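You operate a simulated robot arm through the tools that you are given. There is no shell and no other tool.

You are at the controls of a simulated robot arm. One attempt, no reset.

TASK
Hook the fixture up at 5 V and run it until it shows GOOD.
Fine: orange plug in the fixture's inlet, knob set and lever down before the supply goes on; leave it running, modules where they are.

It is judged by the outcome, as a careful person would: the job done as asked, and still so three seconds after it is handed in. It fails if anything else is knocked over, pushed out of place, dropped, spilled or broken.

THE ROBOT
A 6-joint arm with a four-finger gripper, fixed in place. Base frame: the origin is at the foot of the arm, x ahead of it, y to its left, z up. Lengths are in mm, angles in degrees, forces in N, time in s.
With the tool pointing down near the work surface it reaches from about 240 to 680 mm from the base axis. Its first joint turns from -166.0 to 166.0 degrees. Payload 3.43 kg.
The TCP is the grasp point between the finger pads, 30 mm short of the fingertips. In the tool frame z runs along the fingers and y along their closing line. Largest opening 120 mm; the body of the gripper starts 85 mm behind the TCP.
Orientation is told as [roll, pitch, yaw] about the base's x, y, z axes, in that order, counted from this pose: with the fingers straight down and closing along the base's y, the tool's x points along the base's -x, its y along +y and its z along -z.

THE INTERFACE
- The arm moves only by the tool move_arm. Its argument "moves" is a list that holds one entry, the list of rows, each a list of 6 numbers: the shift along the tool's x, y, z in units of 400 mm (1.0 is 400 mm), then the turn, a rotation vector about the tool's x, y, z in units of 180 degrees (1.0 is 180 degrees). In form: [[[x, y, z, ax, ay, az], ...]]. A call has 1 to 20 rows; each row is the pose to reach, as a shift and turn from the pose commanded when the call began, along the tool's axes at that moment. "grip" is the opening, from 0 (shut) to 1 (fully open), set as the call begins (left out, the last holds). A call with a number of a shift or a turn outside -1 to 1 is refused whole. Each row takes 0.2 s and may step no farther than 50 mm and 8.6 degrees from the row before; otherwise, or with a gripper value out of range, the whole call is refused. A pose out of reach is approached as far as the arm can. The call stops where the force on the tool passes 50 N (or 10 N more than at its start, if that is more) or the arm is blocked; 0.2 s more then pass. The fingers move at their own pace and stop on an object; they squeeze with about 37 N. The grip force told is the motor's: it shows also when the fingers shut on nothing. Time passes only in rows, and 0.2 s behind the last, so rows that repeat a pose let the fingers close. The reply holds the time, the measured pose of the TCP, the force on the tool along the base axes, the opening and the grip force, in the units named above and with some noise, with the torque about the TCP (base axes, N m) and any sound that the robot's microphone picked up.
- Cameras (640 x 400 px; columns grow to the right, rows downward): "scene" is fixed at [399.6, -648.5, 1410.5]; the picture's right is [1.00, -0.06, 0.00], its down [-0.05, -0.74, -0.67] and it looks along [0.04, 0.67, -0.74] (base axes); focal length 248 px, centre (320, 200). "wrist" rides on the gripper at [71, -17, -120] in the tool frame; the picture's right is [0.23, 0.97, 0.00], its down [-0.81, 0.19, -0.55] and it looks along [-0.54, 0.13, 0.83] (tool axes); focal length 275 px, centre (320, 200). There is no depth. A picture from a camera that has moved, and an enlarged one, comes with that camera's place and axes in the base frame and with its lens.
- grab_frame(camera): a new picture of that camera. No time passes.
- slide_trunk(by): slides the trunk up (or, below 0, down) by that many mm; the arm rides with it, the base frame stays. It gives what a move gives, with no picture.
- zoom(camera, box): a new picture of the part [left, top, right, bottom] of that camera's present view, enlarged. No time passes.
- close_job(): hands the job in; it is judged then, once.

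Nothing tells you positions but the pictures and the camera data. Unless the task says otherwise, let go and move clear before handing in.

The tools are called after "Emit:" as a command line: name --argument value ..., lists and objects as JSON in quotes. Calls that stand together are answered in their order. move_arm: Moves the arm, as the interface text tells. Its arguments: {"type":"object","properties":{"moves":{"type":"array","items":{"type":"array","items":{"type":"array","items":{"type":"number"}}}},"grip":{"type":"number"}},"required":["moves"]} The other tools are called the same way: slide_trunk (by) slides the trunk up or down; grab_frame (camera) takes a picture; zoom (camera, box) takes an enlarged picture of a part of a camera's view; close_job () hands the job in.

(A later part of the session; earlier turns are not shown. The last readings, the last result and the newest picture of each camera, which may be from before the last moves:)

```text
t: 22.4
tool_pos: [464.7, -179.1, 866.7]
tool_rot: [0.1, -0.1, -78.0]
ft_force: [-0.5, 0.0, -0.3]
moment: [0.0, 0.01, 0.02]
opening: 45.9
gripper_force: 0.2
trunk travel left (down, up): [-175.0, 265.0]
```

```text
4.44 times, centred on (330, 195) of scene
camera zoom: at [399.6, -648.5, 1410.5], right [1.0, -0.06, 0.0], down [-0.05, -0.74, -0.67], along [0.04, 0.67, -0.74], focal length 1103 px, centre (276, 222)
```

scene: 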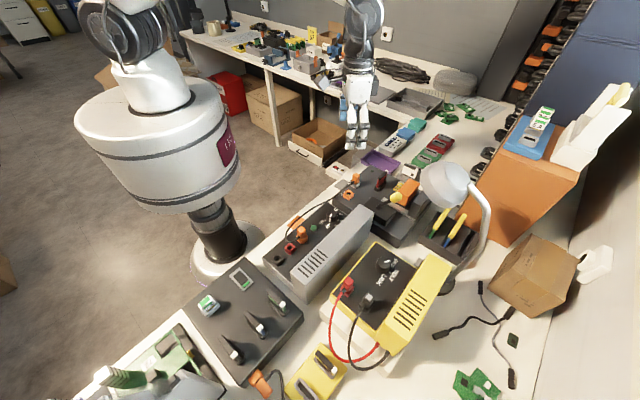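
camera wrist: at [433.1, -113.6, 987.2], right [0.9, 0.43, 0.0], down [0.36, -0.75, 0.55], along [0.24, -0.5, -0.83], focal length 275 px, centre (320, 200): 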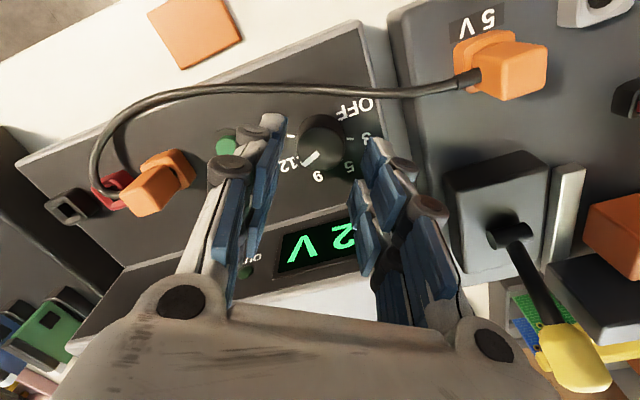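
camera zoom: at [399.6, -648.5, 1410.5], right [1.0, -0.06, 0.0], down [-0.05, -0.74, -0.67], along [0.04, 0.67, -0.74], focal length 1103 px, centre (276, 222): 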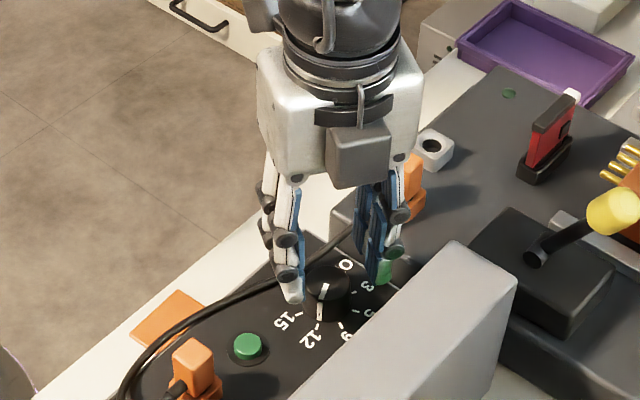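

The knob is centred under the TCP, about 31 mm across with its top near 816. I'll lower to TCP z of about 834, with the tips just above the panel, and close on it.

Emit:
move_arm --moves '[[[0, 0, 0.03, 0, 0, 0], [0, 0, 0.06, 0, 0, 0], [0, 0, 0.0815, 0, 0, 0], [0, 0, 0.0815, 0, 0, 0]]]'

Emit:
move_arm --moves '[[[0, 0, 0, 0, 0, 0], [0, 0, 0, 0, 0, 0], [0, 0, 0, 0, 0, 0]]]' --grip 0

Emit:
zoom --camera "wrist" --box '[200, 60, 440, 260]'

```text
t: 23.4
tool_pos: [464.3, -178.6, 836.7]
tool_rot: [0.1, 0.0, -78.1]
ft_force: [-0.5, -0.2, 0.2]
moment: [-0.02, 0.07, 0.0]
opening: 46.3
gripper_force: 0.0
trunk travel left (down, up): [-175.0, 265.0]
```

```text
t: 24.2
tool_pos: [466.0, -179.7, 835.9]
tool_rot: [0.1, -0.1, -78.0]
ft_force: [0.9, 1.0, -0.3]
moment: [0.12, 0.01, -0.04]
opening: 31.5
gripper_force: 42.8
trunk travel left (down, up): [-175.0, 265.0]
```

```text
2.00 times, centred on (320, 160) of wrist
camera zoom: at [433.2, -113.2, 956.4], right [0.9, 0.43, 0.0], down [0.36, -0.75, 0.55], along [0.24, -0.5, -0.83], focal length 551 px, centre (320, 280)
```

zoom: 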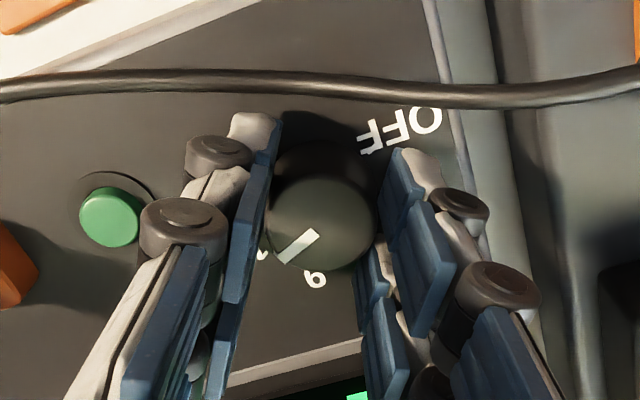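

I hold the knob at 31.5 mm with almost no side load. I'll turn it 45° counter-clockwise, which is the first step toward 9.

Emit:
move_arm --moves '[[[0, 0, 0, 0, 0, -0.042], [0, 0, 0, 0, 0, -0.084], [0, 0, 0, 0, 0, -0.126], [0, 0, 0, 0, 0, -0.168], [0, 0, 0, 0, 0, -0.21], [0, 0, 0, 0, 0, -0.25], [0, 0, 0, 0, 0, -0.25]]]'

Emit:
grab_frame --camera "wrist"

Emit:
zoom --camera "wrist" --box '[200, 60, 440, 260]'

```text
t: 25.8
tool_pos: [465.7, -178.6, 836.5]
tool_rot: [-0.1, 0.0, -32.8]
ft_force: [4.0, 13.3, -1.5]
moment: [0.27, -0.41, -0.06]
opening: 31.1
gripper_force: 45.2
trunk travel left (down, up): [-175.0, 265.0]
```

```text
taken
camera wrist: at [395.8, -154.3, 956.5], right [0.34, 0.94, 0.0], down [0.79, -0.28, 0.55], along [0.52, -0.19, -0.83], focal length 275 px, centre (320, 200)
```

wrist: 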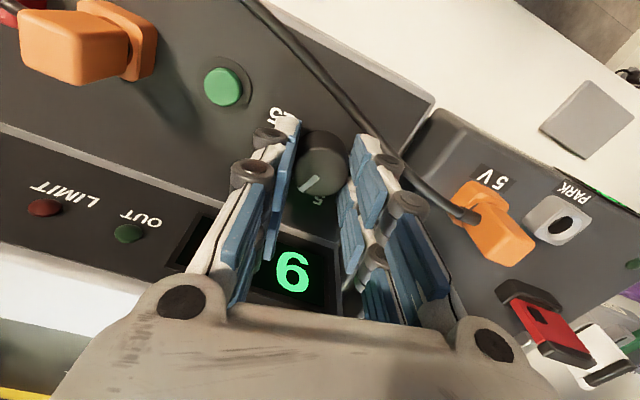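

```text
2.00 times, centred on (320, 160) of wrist
camera zoom: at [395.8, -154.3, 956.5], right [0.34, 0.94, 0.0], down [0.79, -0.28, 0.55], along [0.52, -0.19, -0.83], focal length 551 px, centre (320, 280)
```

zoom: 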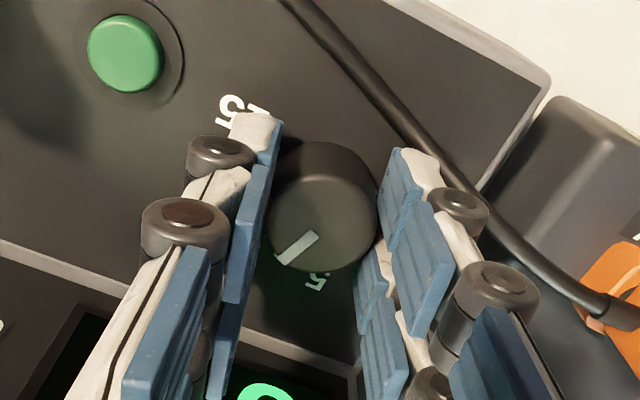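

The display now shows 9, so the direction and step are right. I'll open slightly, lift clear, turn back and grip again for the second step, keeping off the cable.

Emit:
move_arm --moves '[[[0, 0, 0, 0, 0, 0], [0, 0, 0, 0, 0, 0], [0, 0, -0.035, 0, 0, 0], [0, 0, -0.075, 0, 0, 0], [0, 0, -0.075, 0, 0, 0]]]' --grip 0.32

Emit:
zoom --camera "wrist" --box '[200, 60, 440, 260]'

```text
t: 27.0
tool_pos: [464.9, -178.1, 867.3]
tool_rot: [0.0, 0.0, -33.0]
ft_force: [-0.3, -0.3, 0.0]
moment: [-0.02, -0.01, 0.0]
opening: 38.5
gripper_force: 0.0
trunk travel left (down, up): [-175.0, 265.0]
```

```text
2.00 times, centred on (320, 160) of wrist
camera zoom: at [395.3, -154.7, 986.1], right [0.34, 0.94, 0.0], down [0.78, -0.28, 0.55], along [0.52, -0.19, -0.83], focal length 551 px, centre (320, 280)
```

zoom: 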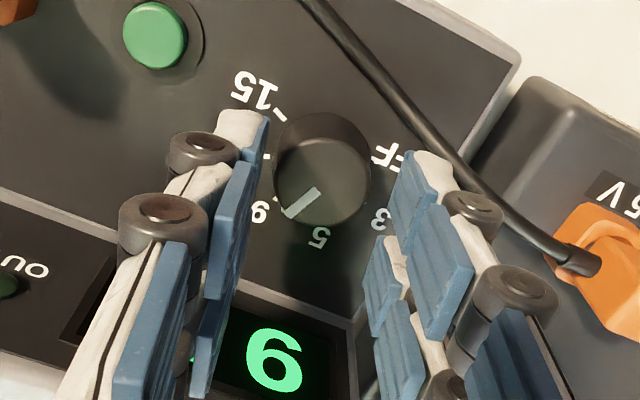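

The knob holds at 9. I'll turn back 45° above it, make a small centring correction, then lower and grip again.

Emit:
move_arm --moves '[[[0, 0, 0, 0, 0, 0.042], [0, 0, 0, 0, 0, 0.084], [-0.0005, 0.001, 0, 0, 0, 0.126], [-0.0009, 0.0023, 0, 0, 0, 0.168], [-0.0009, 0.0023, 0, 0, 0, 0.21], [-0.0009, 0.0023, 0, 0, 0, 0.25], [-0.0009, 0.0023, 0.03, 0, 0, 0.25], [-0.0009, 0.0023, 0.06, 0, 0, 0.25], [-0.0009, 0.0023, 0.075, 0, 0, 0.25], [-0.0009, 0.0023, 0.075, 0, 0, 0.25]]]'

Emit:
move_arm --moves '[[[0, 0, 0, 0, 0, 0], [0, 0, 0, 0, 0, 0], [0, 0, 0, 0, 0, 0]]]' --grip 0

Emit:
zoom --camera "wrist" --box '[200, 60, 440, 260]'

```text
t: 29.2
tool_pos: [465.8, -180.0, 835.0]
tool_rot: [0.1, 0.0, -78.0]
ft_force: [0.1, -0.2, -0.6]
moment: [-0.01, 0.0, 0.04]
opening: 38.5
gripper_force: 0.1
trunk travel left (down, up): [-175.0, 265.0]
```

```text
t: 30.0
tool_pos: [465.2, -179.1, 835.4]
tool_rot: [0.0, 0.0, -78.0]
ft_force: [-2.1, -0.9, -1.2]
moment: [0.01, 0.14, 0.04]
opening: 31.8
gripper_force: 44.9
trunk travel left (down, up): [-175.0, 265.0]
```

```text
2.00 times, centred on (320, 160) of wrist
camera zoom: at [433.4, -113.6, 955.9], right [0.9, 0.43, 0.0], down [0.36, -0.75, 0.55], along [0.24, -0.5, -0.83], focal length 551 px, centre (320, 280)
```

zoom: 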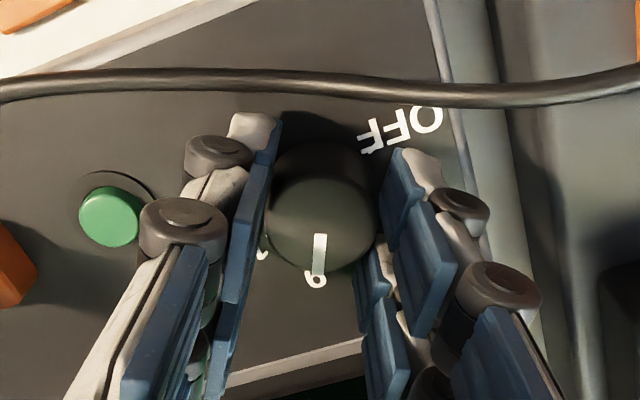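

The pointer is on 9 and I have it gripped again. Turning the second 45° counter-clockwise, to 5.

Emit:
move_arm --moves '[[[0, 0, 0, 0, 0, -0.042], [0, 0, 0, 0, 0, -0.084], [0, 0, 0, 0, 0, -0.126], [0, 0, 0, 0, 0, -0.168], [0, 0, 0, 0, 0, -0.21], [0, 0, 0, 0, 0, -0.25], [0, 0, 0, 0, 0, -0.25]]]'

Emit:
move_arm --moves '[[[0, 0, 0, 0, 0, 0], [0, 0, 0, 0, 0, 0], [0, 0, -0.035, 0, 0, 0], [0, 0, -0.075, 0, 0, 0], [0, 0, -0.15, 0, 0, 0], [0, 0, -0.2, 0, 0, 0], [0, 0, -0.2, 0, 0, 0]]]' --grip 0.32

Emit:
grab_frame --camera "wrist"

Emit:
zoom --camera "wrist" --box '[220, 50, 420, 220]'

```text
t: 31.6
tool_pos: [466.1, -177.5, 834.7]
tool_rot: [0.0, 0.1, -32.9]
ft_force: [-0.3, 2.0, -4.9]
moment: [0.04, -0.36, 0.05]
opening: 31.5
gripper_force: 45.6
trunk travel left (down, up): [-175.0, 265.0]
```

```text
t: 33.2
tool_pos: [465.6, -178.4, 916.0]
tool_rot: [0.0, -0.1, -33.0]
ft_force: [0.5, -0.2, -0.5]
moment: [0.01, 0.03, 0.01]
opening: 38.6
gripper_force: 0.1
trunk travel left (down, up): [-175.0, 265.0]
```

```text
taken
camera wrist: at [395.5, -154.0, 1036.8], right [0.34, 0.94, 0.0], down [0.78, -0.28, 0.55], along [0.52, -0.19, -0.83], focal length 275 px, centre (320, 200)
```

wrist: 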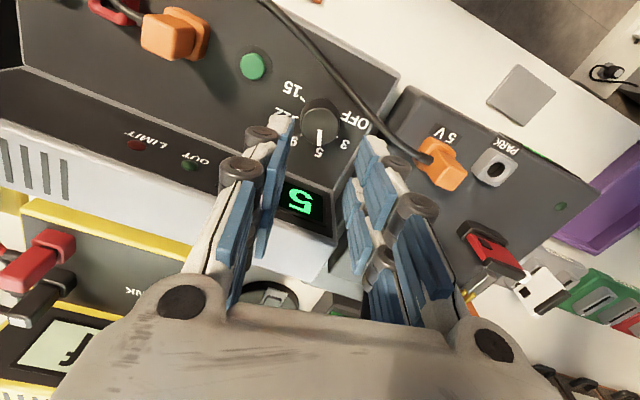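

```text
2.35 times, centred on (320, 135) of wrist
camera zoom: at [395.5, -154.0, 1036.8], right [0.34, 0.94, 0.0], down [0.78, -0.28, 0.55], along [0.52, -0.19, -0.83], focal length 648 px, centre (320, 353)
```

zoom: 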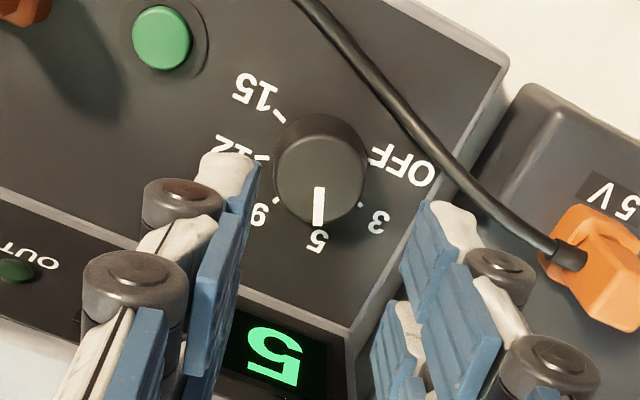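

The display shows 5 and the pointer is on the 5 mark, so the knob is set. Next is the lever. I'll rise and move to the operator side for a good look at its mechanism before choosing the direction.

Emit:
move_arm --moves '[[[0, 0.02, -0.08, 0, 0, 0.0], [-0.01, 0.06, -0.15, 0, 0, 0.035], [-0.03, 0.13, -0.1725, 0, 0, 0.07], [-0.05, 0.21, -0.1725, 0, 0, 0.105], [-0.0703, 0.288, -0.1725, 0, 0, 0.139], [-0.0703, 0.288, -0.1725, 0, 0, 0.139]]]' --grip 0.9

Emit:
grab_frame --camera "wrist"

Emit:
zoom --camera "wrist" --box '[220, 80, 420, 260]'

Emit:
grab_frame --camera "scene"

```text
t: 34.6
tool_pos: [553.4, -96.7, 984.5]
tool_rot: [-0.1, 0.0, -58.1]
ft_force: [-0.3, 0.0, 0.1]
moment: [0.01, -0.01, -0.01]
opening: 107.8
gripper_force: 0.1
trunk travel left (down, up): [-175.0, 265.0]
```

```text
taken
camera wrist: at [500.1, -46.8, 1104.5], right [0.7, 0.71, 0.0], down [0.59, -0.59, 0.55], along [0.39, -0.39, -0.83], focal length 275 px, centre (320, 200)
```

wrist: 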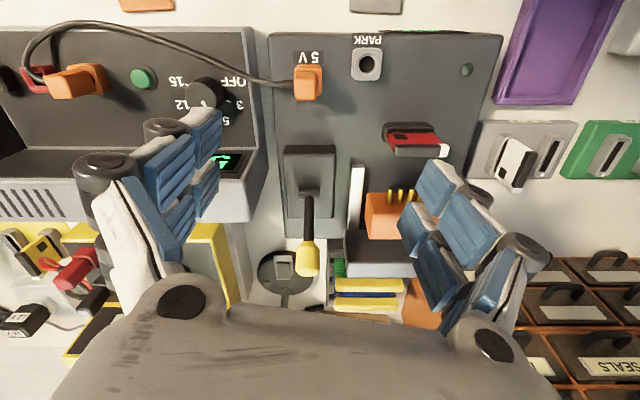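

```text
2.22 times, centred on (320, 170) of wrist
camera zoom: at [500.1, -46.8, 1104.5], right [0.7, 0.71, 0.0], down [0.59, -0.59, 0.55], along [0.39, -0.39, -0.83], focal length 612 px, centre (320, 267)
```

zoom: 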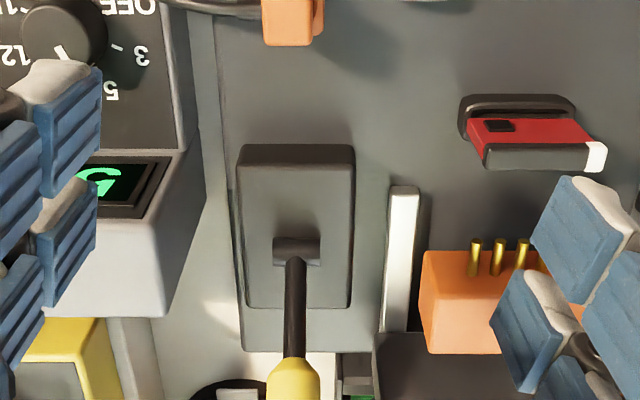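

```text
taken
```

scene: 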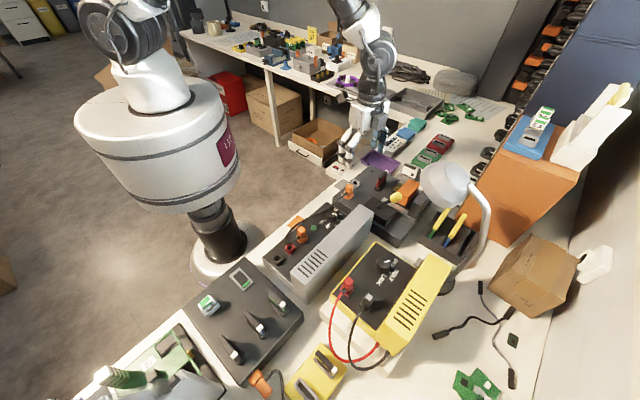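

I can see the lever pivots on a box near (611, -173, 839), with its yellow grip near (637, -201, 906). I'll pinch the grip across its pivot axis with the gripper leaning toward me, away from the lamp. Then I'll feel gently which way it moves.

Emit:
move_arm --moves '[[[-0.05, 0, -0.03, 0, 0, -0.025], [-0.1, -0.001, -0.06, 0, 0, -0.05], [-0.1527, -0.002, -0.0638, 0, 0, -0.0728]]]' --grip 0.5

Emit:
move_arm --moves '[[[-0.021, 0, 0.02, 0, -0.0417, 0], [-0.042, 0, 0.04, 0, -0.0833, 0], [-0.063, 0, 0.06, 0, -0.125, 0], [-0.0838, 0, 0.0818, 0, -0.1667, 0], [-0.0838, 0, 0.0818, 0, -0.1667, 0]]]'

Emit:
grab_frame --camera "wrist"

Emit:
grab_frame --camera "scene"

```text
t: 35.4
tool_pos: [585.1, -150.8, 1009.9]
tool_rot: [0.0, 0.0, -44.8]
ft_force: [0.6, -0.3, -0.3]
moment: [-0.02, 0.02, 0.0]
opening: 60.0
gripper_force: 0.2
trunk travel left (down, up): [-175.0, 265.0]
```

```text
t: 36.6
tool_pos: [607.6, -172.4, 976.6]
tool_rot: [0.1, -30.0, -44.9]
ft_force: [0.6, -0.4, -0.3]
moment: [-0.03, -0.02, 0.0]
opening: 60.2
gripper_force: 0.1
trunk travel left (down, up): [-175.0, 265.0]
```

```text
taken
camera wrist: at [508.5, -99.0, 1045.6], right [0.55, 0.83, -0.11], down [0.44, -0.16, 0.88], along [0.72, -0.53, -0.45], focal length 275 px, centre (320, 200)
```

wrist: 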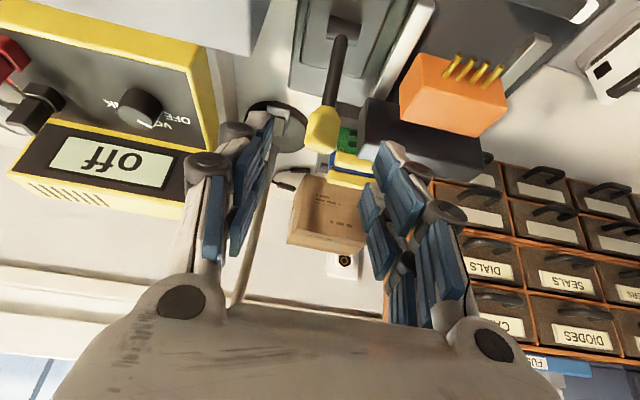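

```text
taken
```

scene: 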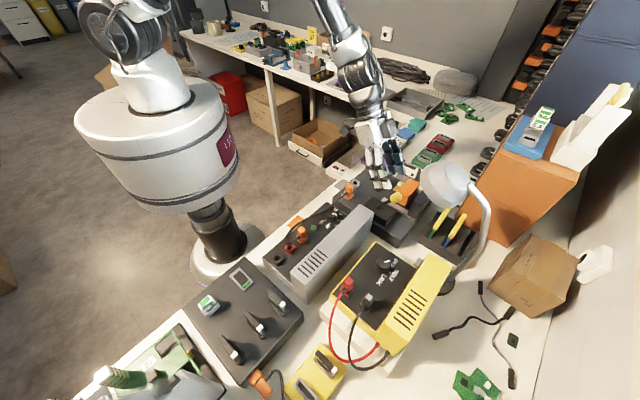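

The approach axis points right at the yellow grip and the lamp is well clear. I'll zoom in for a detailed check before closing in.

Emit:
zoom --camera "wrist" --box '[250, 0, 410, 200]'

Emit:
zoom --camera "scene" --box '[340, 130, 460, 230]'

```text
2.00 times, centred on (330, 100) of wrist
camera zoom: at [508.5, -99.0, 1045.6], right [0.55, 0.83, -0.11], down [0.44, -0.16, 0.88], along [0.72, -0.53, -0.45], focal length 551 px, centre (300, 400)
```

zoom: 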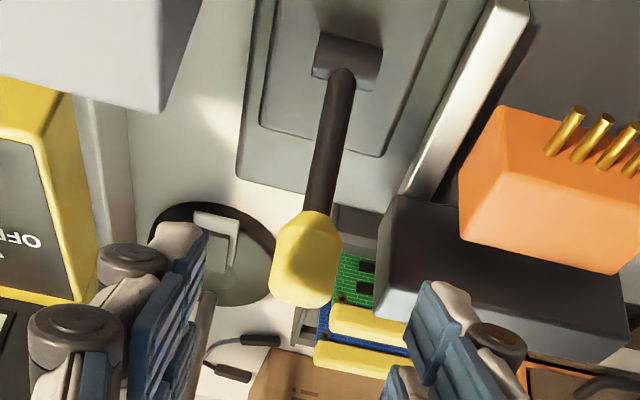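

```text
4.00 times, centred on (400, 180) of scene
camera zoom: at [399.6, -648.5, 1410.5], right [1.0, -0.06, 0.0], down [-0.05, -0.74, -0.67], along [0.04, 0.67, -0.74], focal length 993 px, centre (0, 280)
```

zoom: 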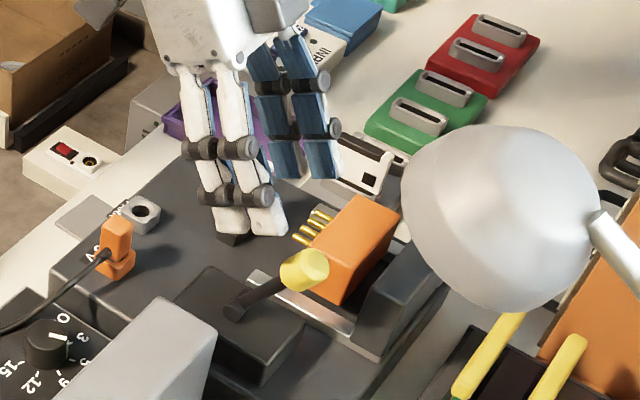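

The grip is about 28 mm wide and sits 3 mm to the right of my axis, with the pin block and backstop well clear. I'll advance 80 mm along the fingers with a 48 mm opening.

Emit:
move_arm --moves '[[[0, 0.004, 0.04, 0, 0, 0], [0, 0.0075, 0.09, 0, 0, 0], [0, 0.0075, 0.14, 0, 0, 0], [0, 0.0075, 0.19, 0, 0, 0], [0, 0.0075, 0.19, 0, 0, 0]]]' --grip 0.4

Emit:
grab_frame --camera "wrist"

Emit:
zoom --camera "scene" --box '[340, 130, 460, 230]'

```text
t: 37.8
tool_pos: [636.8, -195.6, 910.7]
tool_rot: [-0.1, -30.1, -44.9]
ft_force: [-0.8, -0.5, 0.1]
moment: [-0.02, 0.01, -0.01]
opening: 47.9
gripper_force: 0.1
trunk travel left (down, up): [-175.0, 265.0]
```

```text
taken
camera wrist: at [536.9, -122.4, 979.3], right [0.55, 0.83, -0.11], down [0.44, -0.16, 0.88], along [0.71, -0.53, -0.45], focal length 275 px, centre (320, 200)
```

wrist: 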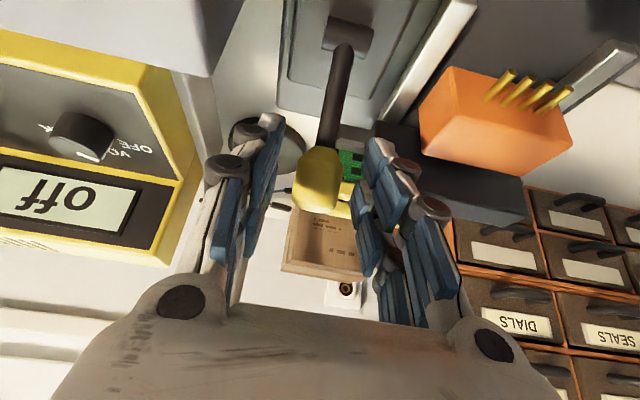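

```text
4.00 times, centred on (400, 180) of scene
camera zoom: at [399.6, -648.5, 1410.5], right [1.0, -0.06, 0.0], down [-0.05, -0.74, -0.67], along [0.04, 0.67, -0.74], focal length 993 px, centre (0, 280)
```

zoom: 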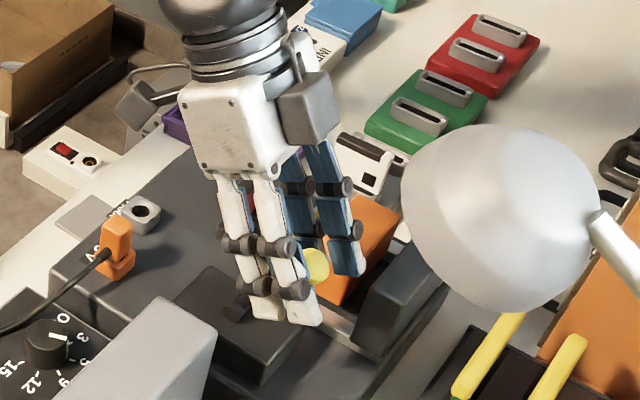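

The grip is between the fingers at the TCP. Closing on it.

Emit:
move_arm --moves '[[[0, 0, 0, 0, 0, 0], [0, 0, 0, 0, 0, 0], [0, 0, 0, 0, 0, 0]]]' --grip 0

Emit:
zoom --camera "wrist" --box '[220, 0, 420, 250]'

```text
t: 38.6
tool_pos: [635.9, -197.7, 911.0]
tool_rot: [0.0, -29.9, -45.1]
ft_force: [-3.3, -3.2, 0.2]
moment: [-0.15, 0.0, -0.03]
opening: 24.1
gripper_force: 34.9
trunk travel left (down, up): [-175.0, 265.0]
```

```text
1.60 times, centred on (320, 125) of wrist
camera zoom: at [536.3, -123.0, 979.3], right [0.55, 0.83, -0.12], down [0.44, -0.17, 0.88], along [0.71, -0.53, -0.45], focal length 440 px, centre (320, 320)
```

zoom: 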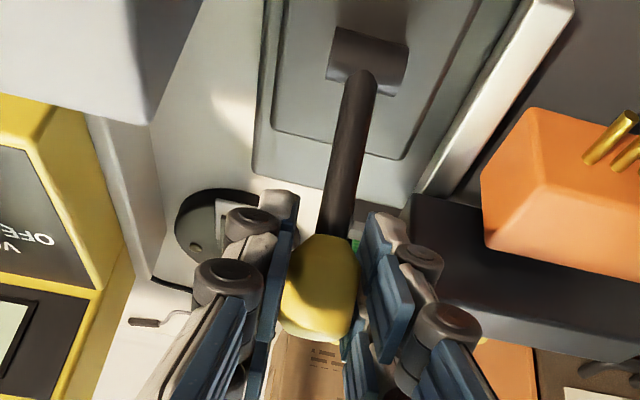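

I have the lever grip pinched at 24 mm. I'll feel gently toward the operator first, 3 mm along the lever's arc, and read the force.

Emit:
move_arm --moves '[[[0.0019, 0, -0.0032, 0, 0, 0], [0.0038, 0, -0.0065, 0, 0, 0], [0.0038, 0, -0.0065, 0, 0, 0]]]'

```text
t: 39.4
tool_pos: [634.5, -196.3, 911.2]
tool_rot: [-0.1, -29.9, -45.0]
ft_force: [3.0, -12.8, -16.2]
moment: [-1.0, -0.91, 0.03]
opening: 24.0
gripper_force: 45.5
trunk travel left (down, up): [-175.0, 265.0]
```

The lever resists toward the operator with about 18 N over 3 mm. I'll go back and feel the other way, down and away.

Emit:
move_arm --moves '[[[-0.0038, 0, 0.0065, 0, 0, 0], [-0.0038, 0, 0.0065, 0, 0, 0]]]'

Emit:
move_arm --moves '[[[-0.0019, 0, 0.0032, 0, 0, 0], [-0.0038, 0, 0.0065, 0, 0, 0], [-0.0038, 0, 0.0065, 0, 0, 0]]]'

```text
t: 40.0
tool_pos: [636.3, -196.5, 911.6]
tool_rot: [0.0, -29.9, -44.8]
ft_force: [-13.1, -0.6, -5.8]
moment: [0.25, 0.42, -0.08]
opening: 24.0
gripper_force: 45.1
trunk travel left (down, up): [-175.0, 265.0]
```

```text
t: 40.8
tool_pos: [636.1, -196.9, 909.9]
tool_rot: [-0.1, -29.9, -44.9]
ft_force: [-23.7, 13.1, 1.7]
moment: [0.78, 0.75, -0.14]
opening: 23.8
gripper_force: 44.8
trunk travel left (down, up): [-175.0, 265.0]
```

Backward barely moved, like a stop, while forward gave about 2 mm. I'll pull further forward along the arc in small steps and watch the force.

Emit:
move_arm --moves '[[[0.0031, 0, -0.0054, 0, 0, 0], [0.0062, 0, -0.0108, 0, 0, 0], [0.0094, 0, -0.0162, 0, 0, 0], [0.0125, 0, -0.0195, 0, 0, 0], [0.015, 0, -0.0225, 0, 0, 0]]]'

Emit:
zoom --camera "wrist" --box '[220, 0, 420, 250]'

```text
t: 42.0
tool_pos: [632.0, -193.9, 914.6]
tool_rot: [0.0, -30.0, -45.0]
ft_force: [3.6, -8.7, -24.7]
moment: [-0.79, -0.78, -0.04]
opening: 23.9
gripper_force: 44.3
trunk travel left (down, up): [-175.0, 265.0]
```

```text
1.60 times, centred on (320, 125) of wrist
camera zoom: at [533.9, -120.7, 983.3], right [0.55, 0.83, -0.12], down [0.44, -0.17, 0.88], along [0.71, -0.53, -0.45], focal length 440 px, centre (320, 320)
```

zoom: 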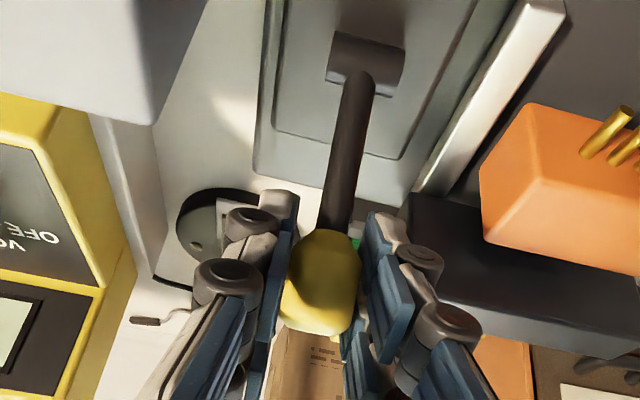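

It is moving, about 5 mm toward the operator, with friction-like resistance. I'll keep going forward along the arc, keeping the radius slightly smaller so I don't pull on the shaft.

Emit:
move_arm --moves '[[[0.0066, 0, -0.0058, 0, 0, 0], [0.0133, 0, -0.0112, 0, 0, 0], [0.02, 0, -0.0164, 0, 0, 0], [0.0265, 0, -0.0211, 0, 0, 0], [0.0265, 0, -0.0211, 0, 0, 0]]]'

Emit:
zoom --camera "wrist" --box '[220, 0, 420, 250]'

Emit:
zoom --camera "scene" --box '[340, 130, 460, 230]'

```text
t: 43.2
tool_pos: [624.0, -185.4, 920.9]
tool_rot: [0.1, -30.4, -45.1]
ft_force: [12.0, -20.1, 11.6]
moment: [-1.1, -0.94, 0.06]
opening: 24.1
gripper_force: 44.7
trunk travel left (down, up): [-175.0, 265.0]
```

```text
1.60 times, centred on (320, 125) of wrist
camera zoom: at [524.7, -111.9, 988.1], right [0.55, 0.83, -0.11], down [0.43, -0.16, 0.89], along [0.72, -0.53, -0.45], focal length 440 px, centre (320, 320)
```

zoom: 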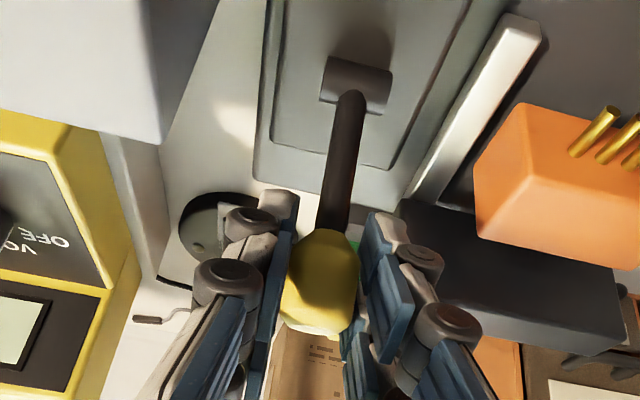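

```text
4.00 times, centred on (400, 180) of scene
camera zoom: at [399.6, -648.5, 1410.5], right [1.0, -0.06, 0.0], down [-0.05, -0.74, -0.67], along [0.04, 0.67, -0.74], focal length 993 px, centre (0, 280)
```

zoom: 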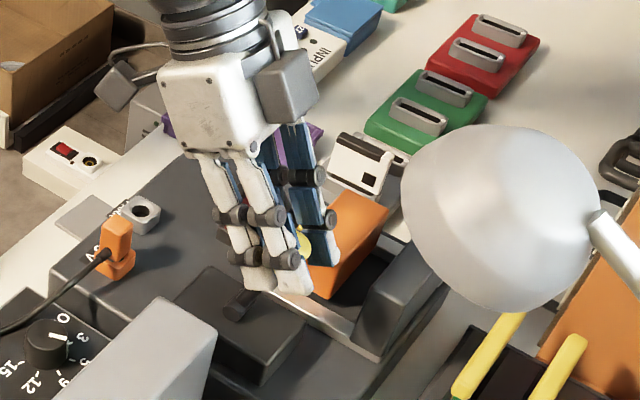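

The lever is coming forward and the pin block is following it toward the module, so toward the operator is the right way. I'll continue along the arc past vertical.

Emit:
move_arm --moves '[[[0.006, 0, -0.009, 0, 0, 0], [0.0122, 0, -0.0179, 0, 0, 0], [0.0212, 0, -0.024, 0, 0, 0], [0.0303, 0, -0.0296, 0, 0, 0], [0.0397, 0, -0.0346, 0, 0, 0], [0.0492, 0, -0.0392, 0, 0, 0], [0.0591, 0, -0.0432, 0, 0, 0], [0.0691, 0, -0.0468, 0, 0, 0], [0.0691, 0, -0.0468, 0, 0, 0]]]'

Emit:
grab_frame --camera "wrist"

Emit:
zoom --camera "scene" --box '[340, 130, 460, 230]'

```text
t: 45.2
tool_pos: [599.9, -161.3, 920.7]
tool_rot: [0.0, -30.1, -45.1]
ft_force: [6.8, -16.9, 7.9]
moment: [-1.04, -0.97, -0.09]
opening: 23.4
gripper_force: 44.9
trunk travel left (down, up): [-175.0, 265.0]
```

```text
taken
camera wrist: at [500.3, -87.2, 988.0], right [0.55, 0.83, -0.12], down [0.44, -0.16, 0.88], along [0.71, -0.53, -0.45], focal length 275 px, centre (320, 200)
```

wrist: 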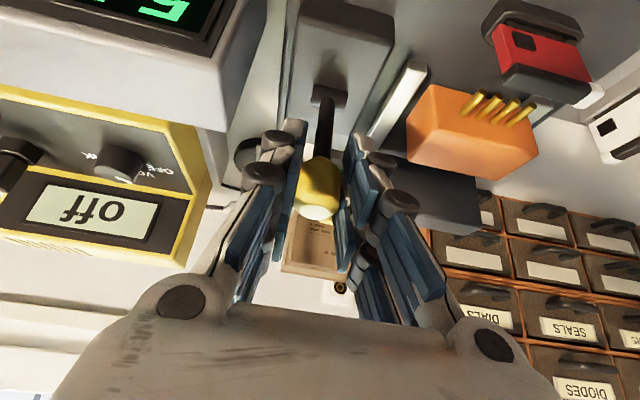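

```text
4.00 times, centred on (400, 180) of scene
camera zoom: at [399.6, -648.5, 1410.5], right [1.0, -0.06, 0.0], down [-0.05, -0.74, -0.67], along [0.04, 0.67, -0.74], focal length 993 px, centre (0, 280)
```

zoom: 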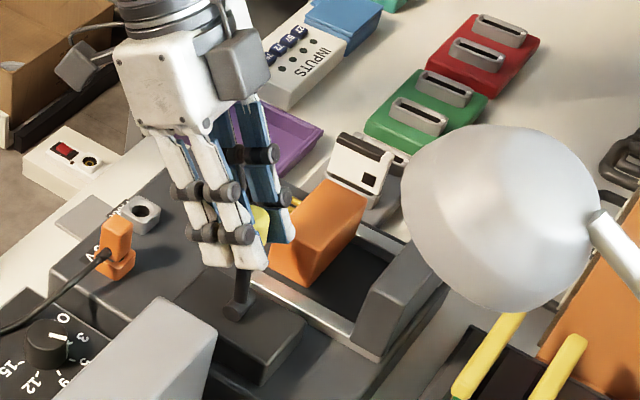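

The pin block is sliding forward with the lever, now about 11° past vertical. I'll continue down toward the operator.

Emit:
move_arm --moves '[[[0.0103, 0, -0.0034, 0, 0, 0], [0.0207, 0, -0.0067, 0, 0, 0], [0.0314, 0, -0.0082, 0, 0, 0], [0.0421, 0, -0.0096, 0, 0, 0], [0.053, 0, -0.0098, 0, 0, 0], [0.0638, 0, -0.01, 0, 0, 0], [0.0745, 0, -0.0093, 0, 0, 0], [0.0852, 0, -0.0085, 0, 0, 0], [0.0852, 0, -0.0085, 0, 0, 0]]]'

Emit:
grab_frame --camera "wrist"

Emit:
zoom --camera "scene" --box '[340, 130, 460, 230]'

```text
t: 47.2
tool_pos: [580.4, -142.6, 909.0]
tool_rot: [0.2, -30.7, -45.2]
ft_force: [20.3, -27.5, 23.0]
moment: [0.07, 0.13, 0.04]
opening: 22.2
gripper_force: 44.7
trunk travel left (down, up): [-175.0, 265.0]
```

```text
taken
camera wrist: at [480.9, -67.6, 976.4], right [0.55, 0.83, -0.12], down [0.43, -0.16, 0.89], along [0.72, -0.54, -0.44], focal length 275 px, centre (320, 200)
```

wrist: 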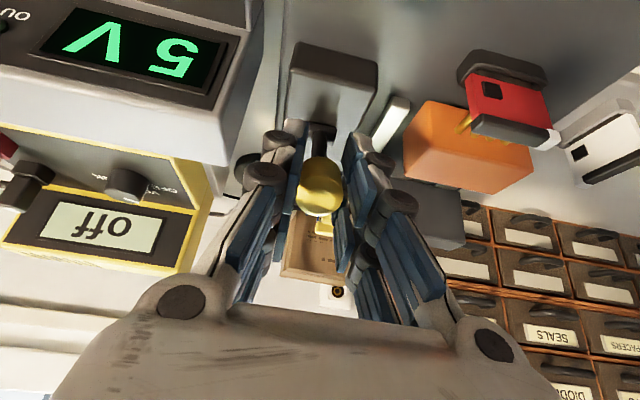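

```text
4.00 times, centred on (400, 180) of scene
camera zoom: at [399.6, -648.5, 1410.5], right [1.0, -0.06, 0.0], down [-0.05, -0.74, -0.67], along [0.04, 0.67, -0.74], focal length 993 px, centre (0, 280)
```

zoom: 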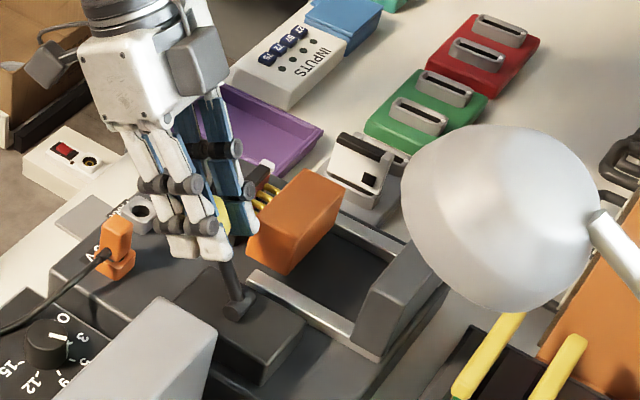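

Resistance rose to about 41 N with the lever about 32° forward, and the pins look to be at the red module. I'll look closely before doing anything more.

Emit:
zoom --camera "wrist" --box '[380, 30, 580, 210]'

Emit:
zoom --camera "scene" --box '[375, 155, 435, 205]'

Emit:
zoom --camera "wrist" --box '[240, 20, 400, 240]'

```text
2.22 times, centred on (480, 120) of wrist
camera zoom: at [480.9, -67.6, 976.4], right [0.55, 0.83, -0.12], down [0.43, -0.16, 0.89], along [0.72, -0.54, -0.44], focal length 612 px, centre (-36, 378)
```

zoom: 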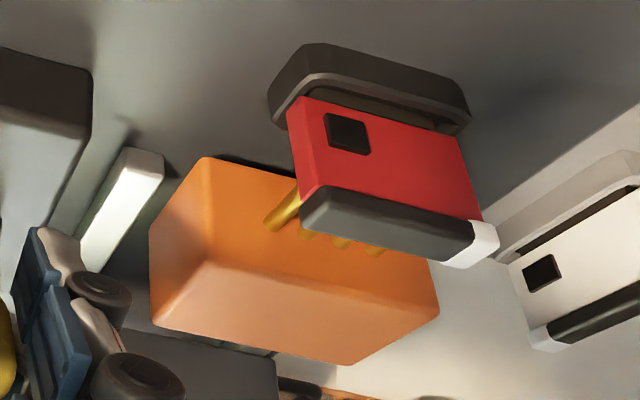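

```text
8.00 times, centred on (405, 180) of scene
camera zoom: at [399.6, -648.5, 1410.5], right [1.0, -0.06, 0.0], down [-0.05, -0.74, -0.67], along [0.04, 0.67, -0.74], focal length 1986 px, centre (-360, 360)
```

zoom: 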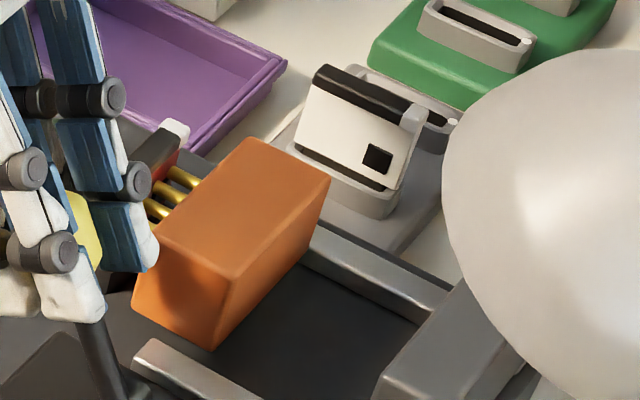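

```text
1.82 times, centred on (320, 130) of wrist
camera zoom: at [480.9, -67.6, 976.4], right [0.55, 0.83, -0.12], down [0.43, -0.16, 0.89], along [0.72, -0.54, -0.44], focal length 500 px, centre (320, 327)
```

zoom: 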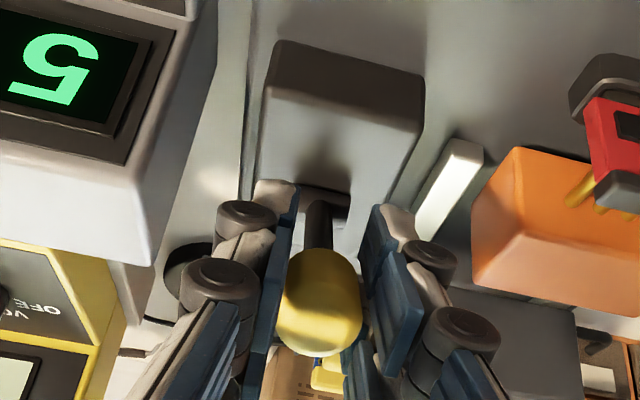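

The pins are at the red module and the lever seems to be at its stop. I'll take the pull off without letting go, to see whether it stays put or springs back.

Emit:
move_arm --moves '[[[-0.01, 0, -0.0006, 0, 0, 0], [-0.0198, 0, -0.0013, 0, 0, 0], [-0.0198, 0, -0.0013, 0, 0, 0]]]'

Emit:
zoom --camera "wrist" --box '[240, 20, 560, 240]'

```text
t: 48.0
tool_pos: [580.3, -141.8, 909.7]
tool_rot: [-0.1, -30.0, -44.8]
ft_force: [9.5, -8.6, 5.3]
moment: [-0.92, -0.77, -0.03]
opening: 22.2
gripper_force: 45.2
trunk travel left (down, up): [-175.0, 265.0]
```

```text
1.82 times, centred on (400, 130) of wrist
camera zoom: at [481.7, -68.8, 978.3], right [0.55, 0.83, -0.12], down [0.44, -0.16, 0.88], along [0.71, -0.53, -0.45], focal length 500 px, centre (174, 327)
```

zoom: 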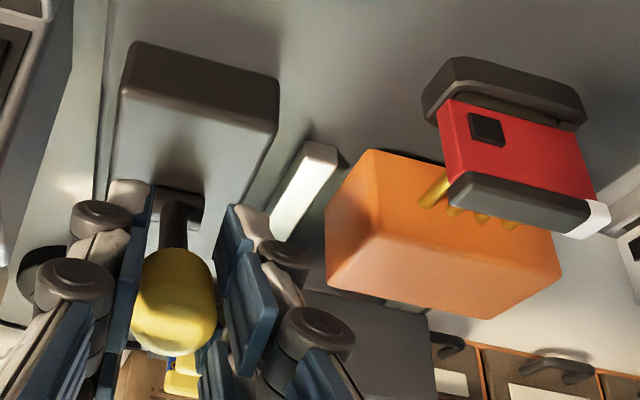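

It stays where it is. I'll open, back off along the finger axis, and look at the pins and lever from a clear view.

Emit:
move_arm --moves '[[[0, 0, 0, 0, 0, 0], [0, 0, 0, 0, 0, 0], [0, 0, -0.03, 0, 0, 0], [0, 0, -0.1, 0, 0, 0], [0, 0, -0.18, 0, 0, 0], [0, 0, -0.25, 0, 0, 0], [0, 0, -0.25, 0, 0, 0]]]' --grip 0.42

Emit:
grab_frame --camera "wrist"

Emit:
zoom --camera "scene" --box '[340, 140, 440, 215]'

```text
t: 49.6
tool_pos: [544.5, -106.1, 996.3]
tool_rot: [0.0, -29.9, -44.9]
ft_force: [0.7, 0.5, -0.2]
moment: [-0.02, 0.02, -0.01]
opening: 50.3
gripper_force: 0.2
trunk travel left (down, up): [-175.0, 265.0]
```

```text
taken
camera wrist: at [446.8, -33.4, 1065.3], right [0.55, 0.83, -0.12], down [0.44, -0.16, 0.88], along [0.71, -0.53, -0.45], focal length 275 px, centre (320, 200)
```

wrist: 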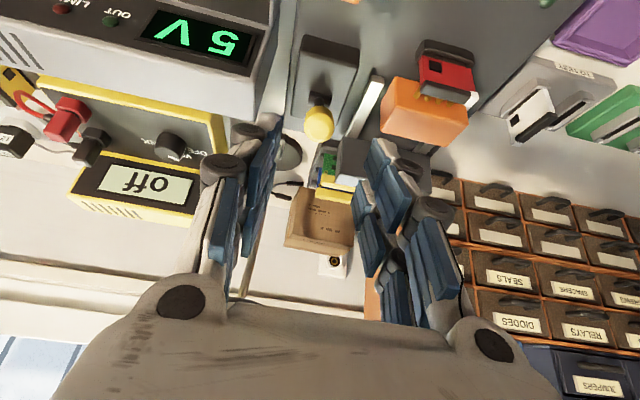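

```text
5.33 times, centred on (390, 178) of scene
camera zoom: at [399.6, -648.5, 1410.5], right [1.0, -0.06, 0.0], down [-0.05, -0.74, -0.67], along [0.04, 0.67, -0.74], focal length 1324 px, centre (-53, 320)
```

zoom: 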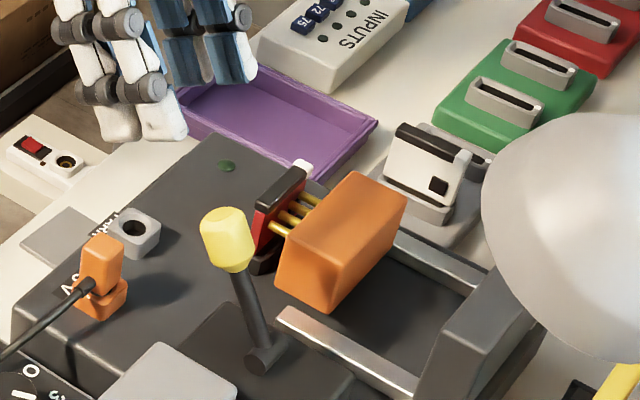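

The lever now leans forward and the block has moved up to the module. I'll zoom in on the pin contact and the lever angle.

Emit:
zoom --camera "scene" --box '[376, 164, 416, 194]'

Emit:
zoom --camera "wrist" --box '[280, 30, 490, 170]'

```text
13.33 times, centred on (396, 179) of scene
camera zoom: at [399.6, -648.5, 1410.5], right [1.0, -0.06, 0.0], down [-0.05, -0.74, -0.67], along [0.04, 0.67, -0.74], focal length 3309 px, centre (-693, 480)
```

zoom: 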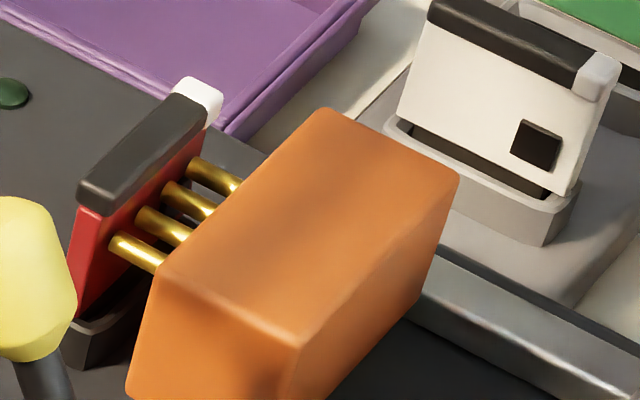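

```text
2.86 times, centred on (385, 100) of wrist
camera zoom: at [446.8, -33.4, 1065.3], right [0.55, 0.83, -0.12], down [0.44, -0.16, 0.88], along [0.71, -0.53, -0.45], focal length 786 px, centre (134, 486)
```

zoom: 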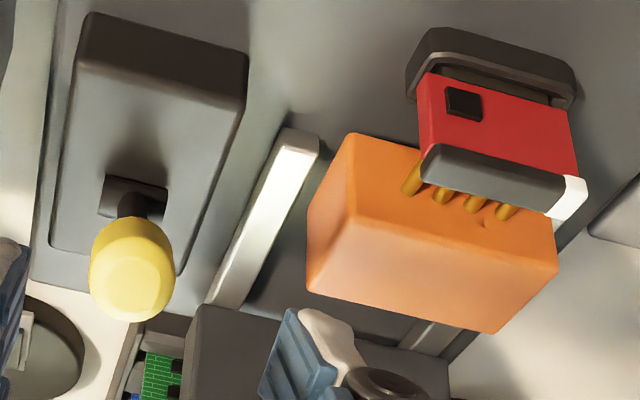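

The pins are touching the red module, and the lever came to a firm stop and stayed there, so it is down. Next is the green button near (408, -214, 797). I'll straighten the tool, close the fingers and move above it, clear of the supply plug and the box.

Emit:
move_arm --moves '[[[0, 0, 0, 0, 0.0417, 0], [0, 0, 0, 0, 0.0833, 0], [0, 0, 0, 0, 0.125, 0], [0, 0, 0, 0, 0.1667, 0], [0, 0, 0, 0, 0.1667, 0]]]' --grip 0

Emit:
move_arm --moves '[[[0.008, -0.072, 0.01, 0, 0, -0.042], [0.016, -0.144, 0.02, 0, 0, -0.084], [0.025, -0.215, 0.05, 0, 0, -0.126], [0.033, -0.287, 0.08, 0, 0, -0.168], [0.042, -0.359, 0.12, 0, 0, -0.21], [0.05, -0.431, 0.15, 0, 0, -0.25], [0.05, -0.431, 0.15, 0, 0, -0.25]]]'

Emit:
grab_frame --camera "wrist"

Emit:
zoom --camera "scene" --box '[270, 150, 430, 270]'

```text
t: 50.8
tool_pos: [546.2, -106.6, 996.6]
tool_rot: [0.0, 0.1, -45.0]
ft_force: [0.3, 0.2, -0.9]
moment: [0.01, 0.04, 0.01]
opening: 0.0
gripper_force: 33.3
trunk travel left (down, up): [-175.0, 265.0]
```

```text
t: 52.4
tool_pos: [409.5, -215.5, 936.9]
tool_rot: [-0.1, 0.1, 0.2]
ft_force: [0.6, 0.6, 1.2]
moment: [-0.03, -0.02, 0.02]
opening: 0.1
gripper_force: 33.6
trunk travel left (down, up): [-175.0, 265.0]
```

```text
taken
camera wrist: at [337.9, -233.2, 1055.3], right [-0.23, 0.97, 0.0], down [0.81, 0.19, 0.55], along [0.54, 0.13, -0.83], focal length 275 px, centre (320, 200)
```

wrist: 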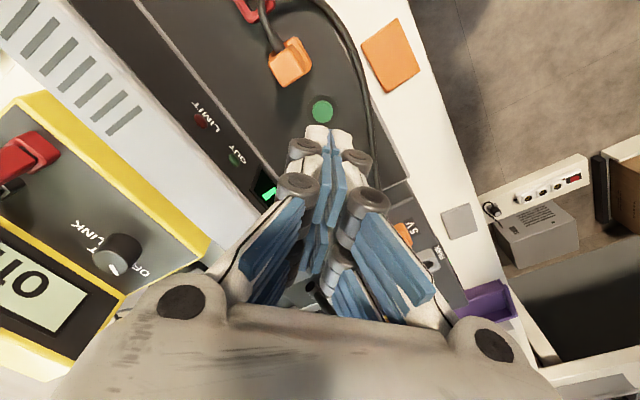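

```text
3.33 times, centred on (350, 210) of scene
camera zoom: at [399.6, -648.5, 1410.5], right [1.0, -0.06, 0.0], down [-0.05, -0.74, -0.67], along [0.04, 0.67, -0.74], focal length 827 px, centre (220, 167)
```

zoom: 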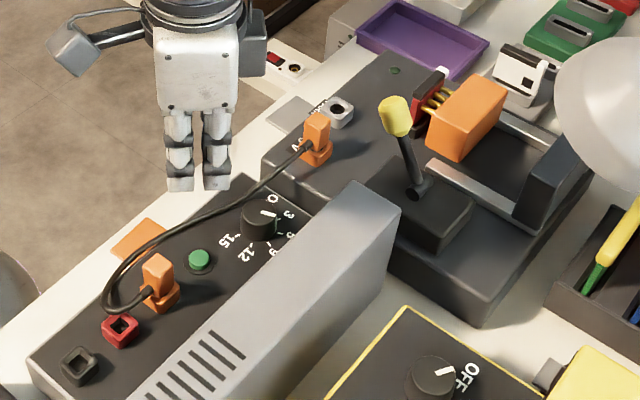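

The button is right below the TCP. I'll zoom to fine-tune before pressing.

Emit:
zoom --camera "wrist" --box '[280, 70, 376, 130]'

```text
6.67 times, centred on (328, 100) of wrist
camera zoom: at [337.9, -233.2, 1055.3], right [-0.23, 0.97, 0.0], down [0.81, 0.19, 0.55], along [0.54, 0.13, -0.83], focal length 1835 px, centre (267, 867)
```

zoom: 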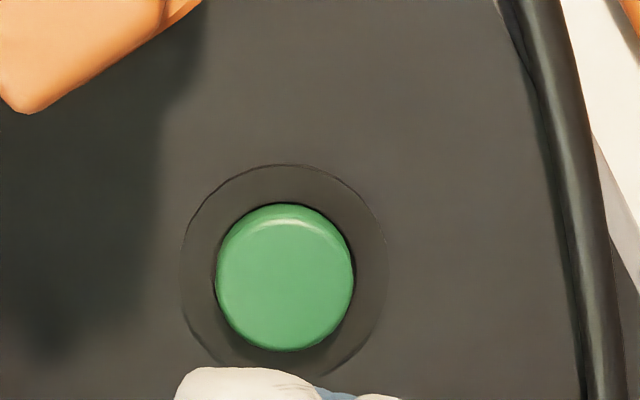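

The button is 2.3 mm to the right of my axis, so I'll correct that and descend until the fingertips are just above it.

Emit:
move_arm --moves '[[[0.001, 0.0058, 0.06, 0, 0, 0], [0.001, 0.0058, 0.13, 0, 0, 0], [0.001, 0.0058, 0.19, 0, 0, 0], [0.001, 0.0058, 0.23, 0, 0, 0], [0.001, 0.0058, 0.23, 0, 0, 0]]]'

Emit:
grab_frame --camera "wrist"

Emit:
zoom --camera "scene" --box '[280, 190, 344, 240]'

```text
t: 53.6
tool_pos: [410.8, -212.7, 843.6]
tool_rot: [0.0, 0.0, 0.1]
ft_force: [0.9, -0.2, -0.2]
moment: [0.03, 0.02, 0.0]
opening: 0.1
gripper_force: 33.4
trunk travel left (down, up): [-175.0, 265.0]
```

```text
taken
camera wrist: at [338.0, -231.1, 964.4], right [-0.23, 0.97, 0.0], down [0.81, 0.19, 0.55], along [0.54, 0.13, -0.83], focal length 275 px, centre (320, 200)
```

wrist: 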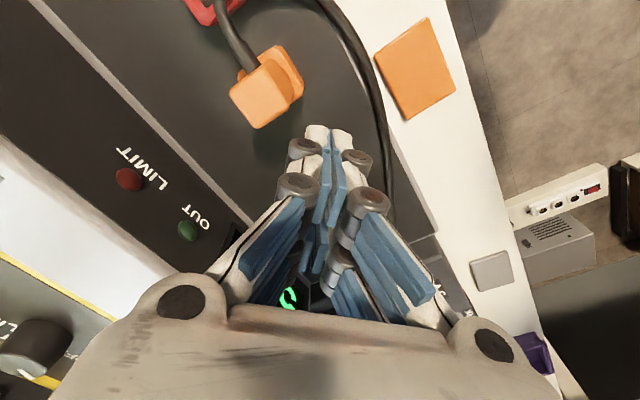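

```text
8.00 times, centred on (312, 215) of scene
camera zoom: at [399.6, -648.5, 1410.5], right [1.0, -0.06, 0.0], down [-0.05, -0.74, -0.67], along [0.04, 0.67, -0.74], focal length 1986 px, centre (384, 80)
```

zoom: 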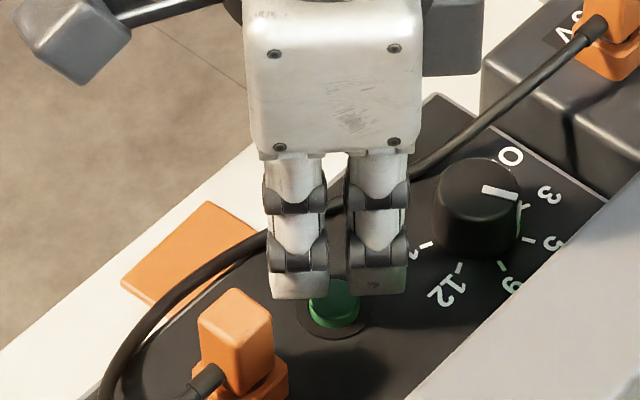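

I'm aligned above the button with the tips about 8–10 mm over it. Lowering in small steps to find contact.

Emit:
move_arm --moves '[[[0, 0, 0.005, 0, 0, 0], [0, 0, 0.01, 0, 0, 0], [0, 0, 0.015, 0, 0, 0], [0, 0, 0.018, 0, 0, 0]]]'

```text
t: 54.6
tool_pos: [411.7, -214.1, 836.7]
tool_rot: [0.1, 0.0, 0.1]
ft_force: [0.3, 0.2, -0.5]
moment: [0.04, -0.03, 0.04]
opening: 0.0
gripper_force: 32.8
trunk travel left (down, up): [-175.0, 265.0]
```

Emit:
move_arm --moves '[[[0, 0, 0.003, 0, 0, 0], [0, 0, 0.006, 0, 0, 0]]]'

```text
t: 55.2
tool_pos: [410.5, -213.0, 833.7]
tool_rot: [-0.1, 0.0, 0.0]
ft_force: [-0.1, 0.1, -0.7]
moment: [0.0, 0.02, 0.02]
opening: 0.0
gripper_force: 33.7
trunk travel left (down, up): [-175.0, 265.0]
```

No contact yet with the tips near 804, so I'll continue in small steps.

Emit:
move_arm --moves '[[[0, 0, 0.003, 0, 0, 0], [0, 0, 0.006, 0, 0, 0]]]'

Emit:
zoom --camera "scene" --box '[280, 190, 344, 240]'

```text
t: 55.8
tool_pos: [410.2, -211.8, 831.3]
tool_rot: [0.0, -0.1, 0.1]
ft_force: [-0.1, 1.0, 0.0]
moment: [0.01, 0.02, -0.01]
opening: 0.0
gripper_force: 33.3
trunk travel left (down, up): [-175.0, 265.0]
```

```text
8.00 times, centred on (312, 215) of scene
camera zoom: at [399.6, -648.5, 1410.5], right [1.0, -0.06, 0.0], down [-0.05, -0.74, -0.67], along [0.04, 0.67, -0.74], focal length 1986 px, centre (384, 80)
```

zoom: 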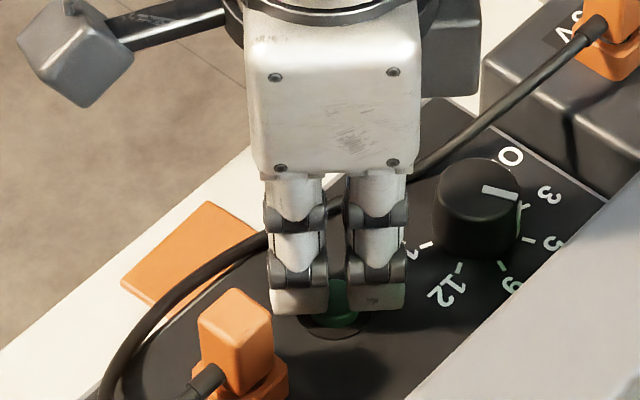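

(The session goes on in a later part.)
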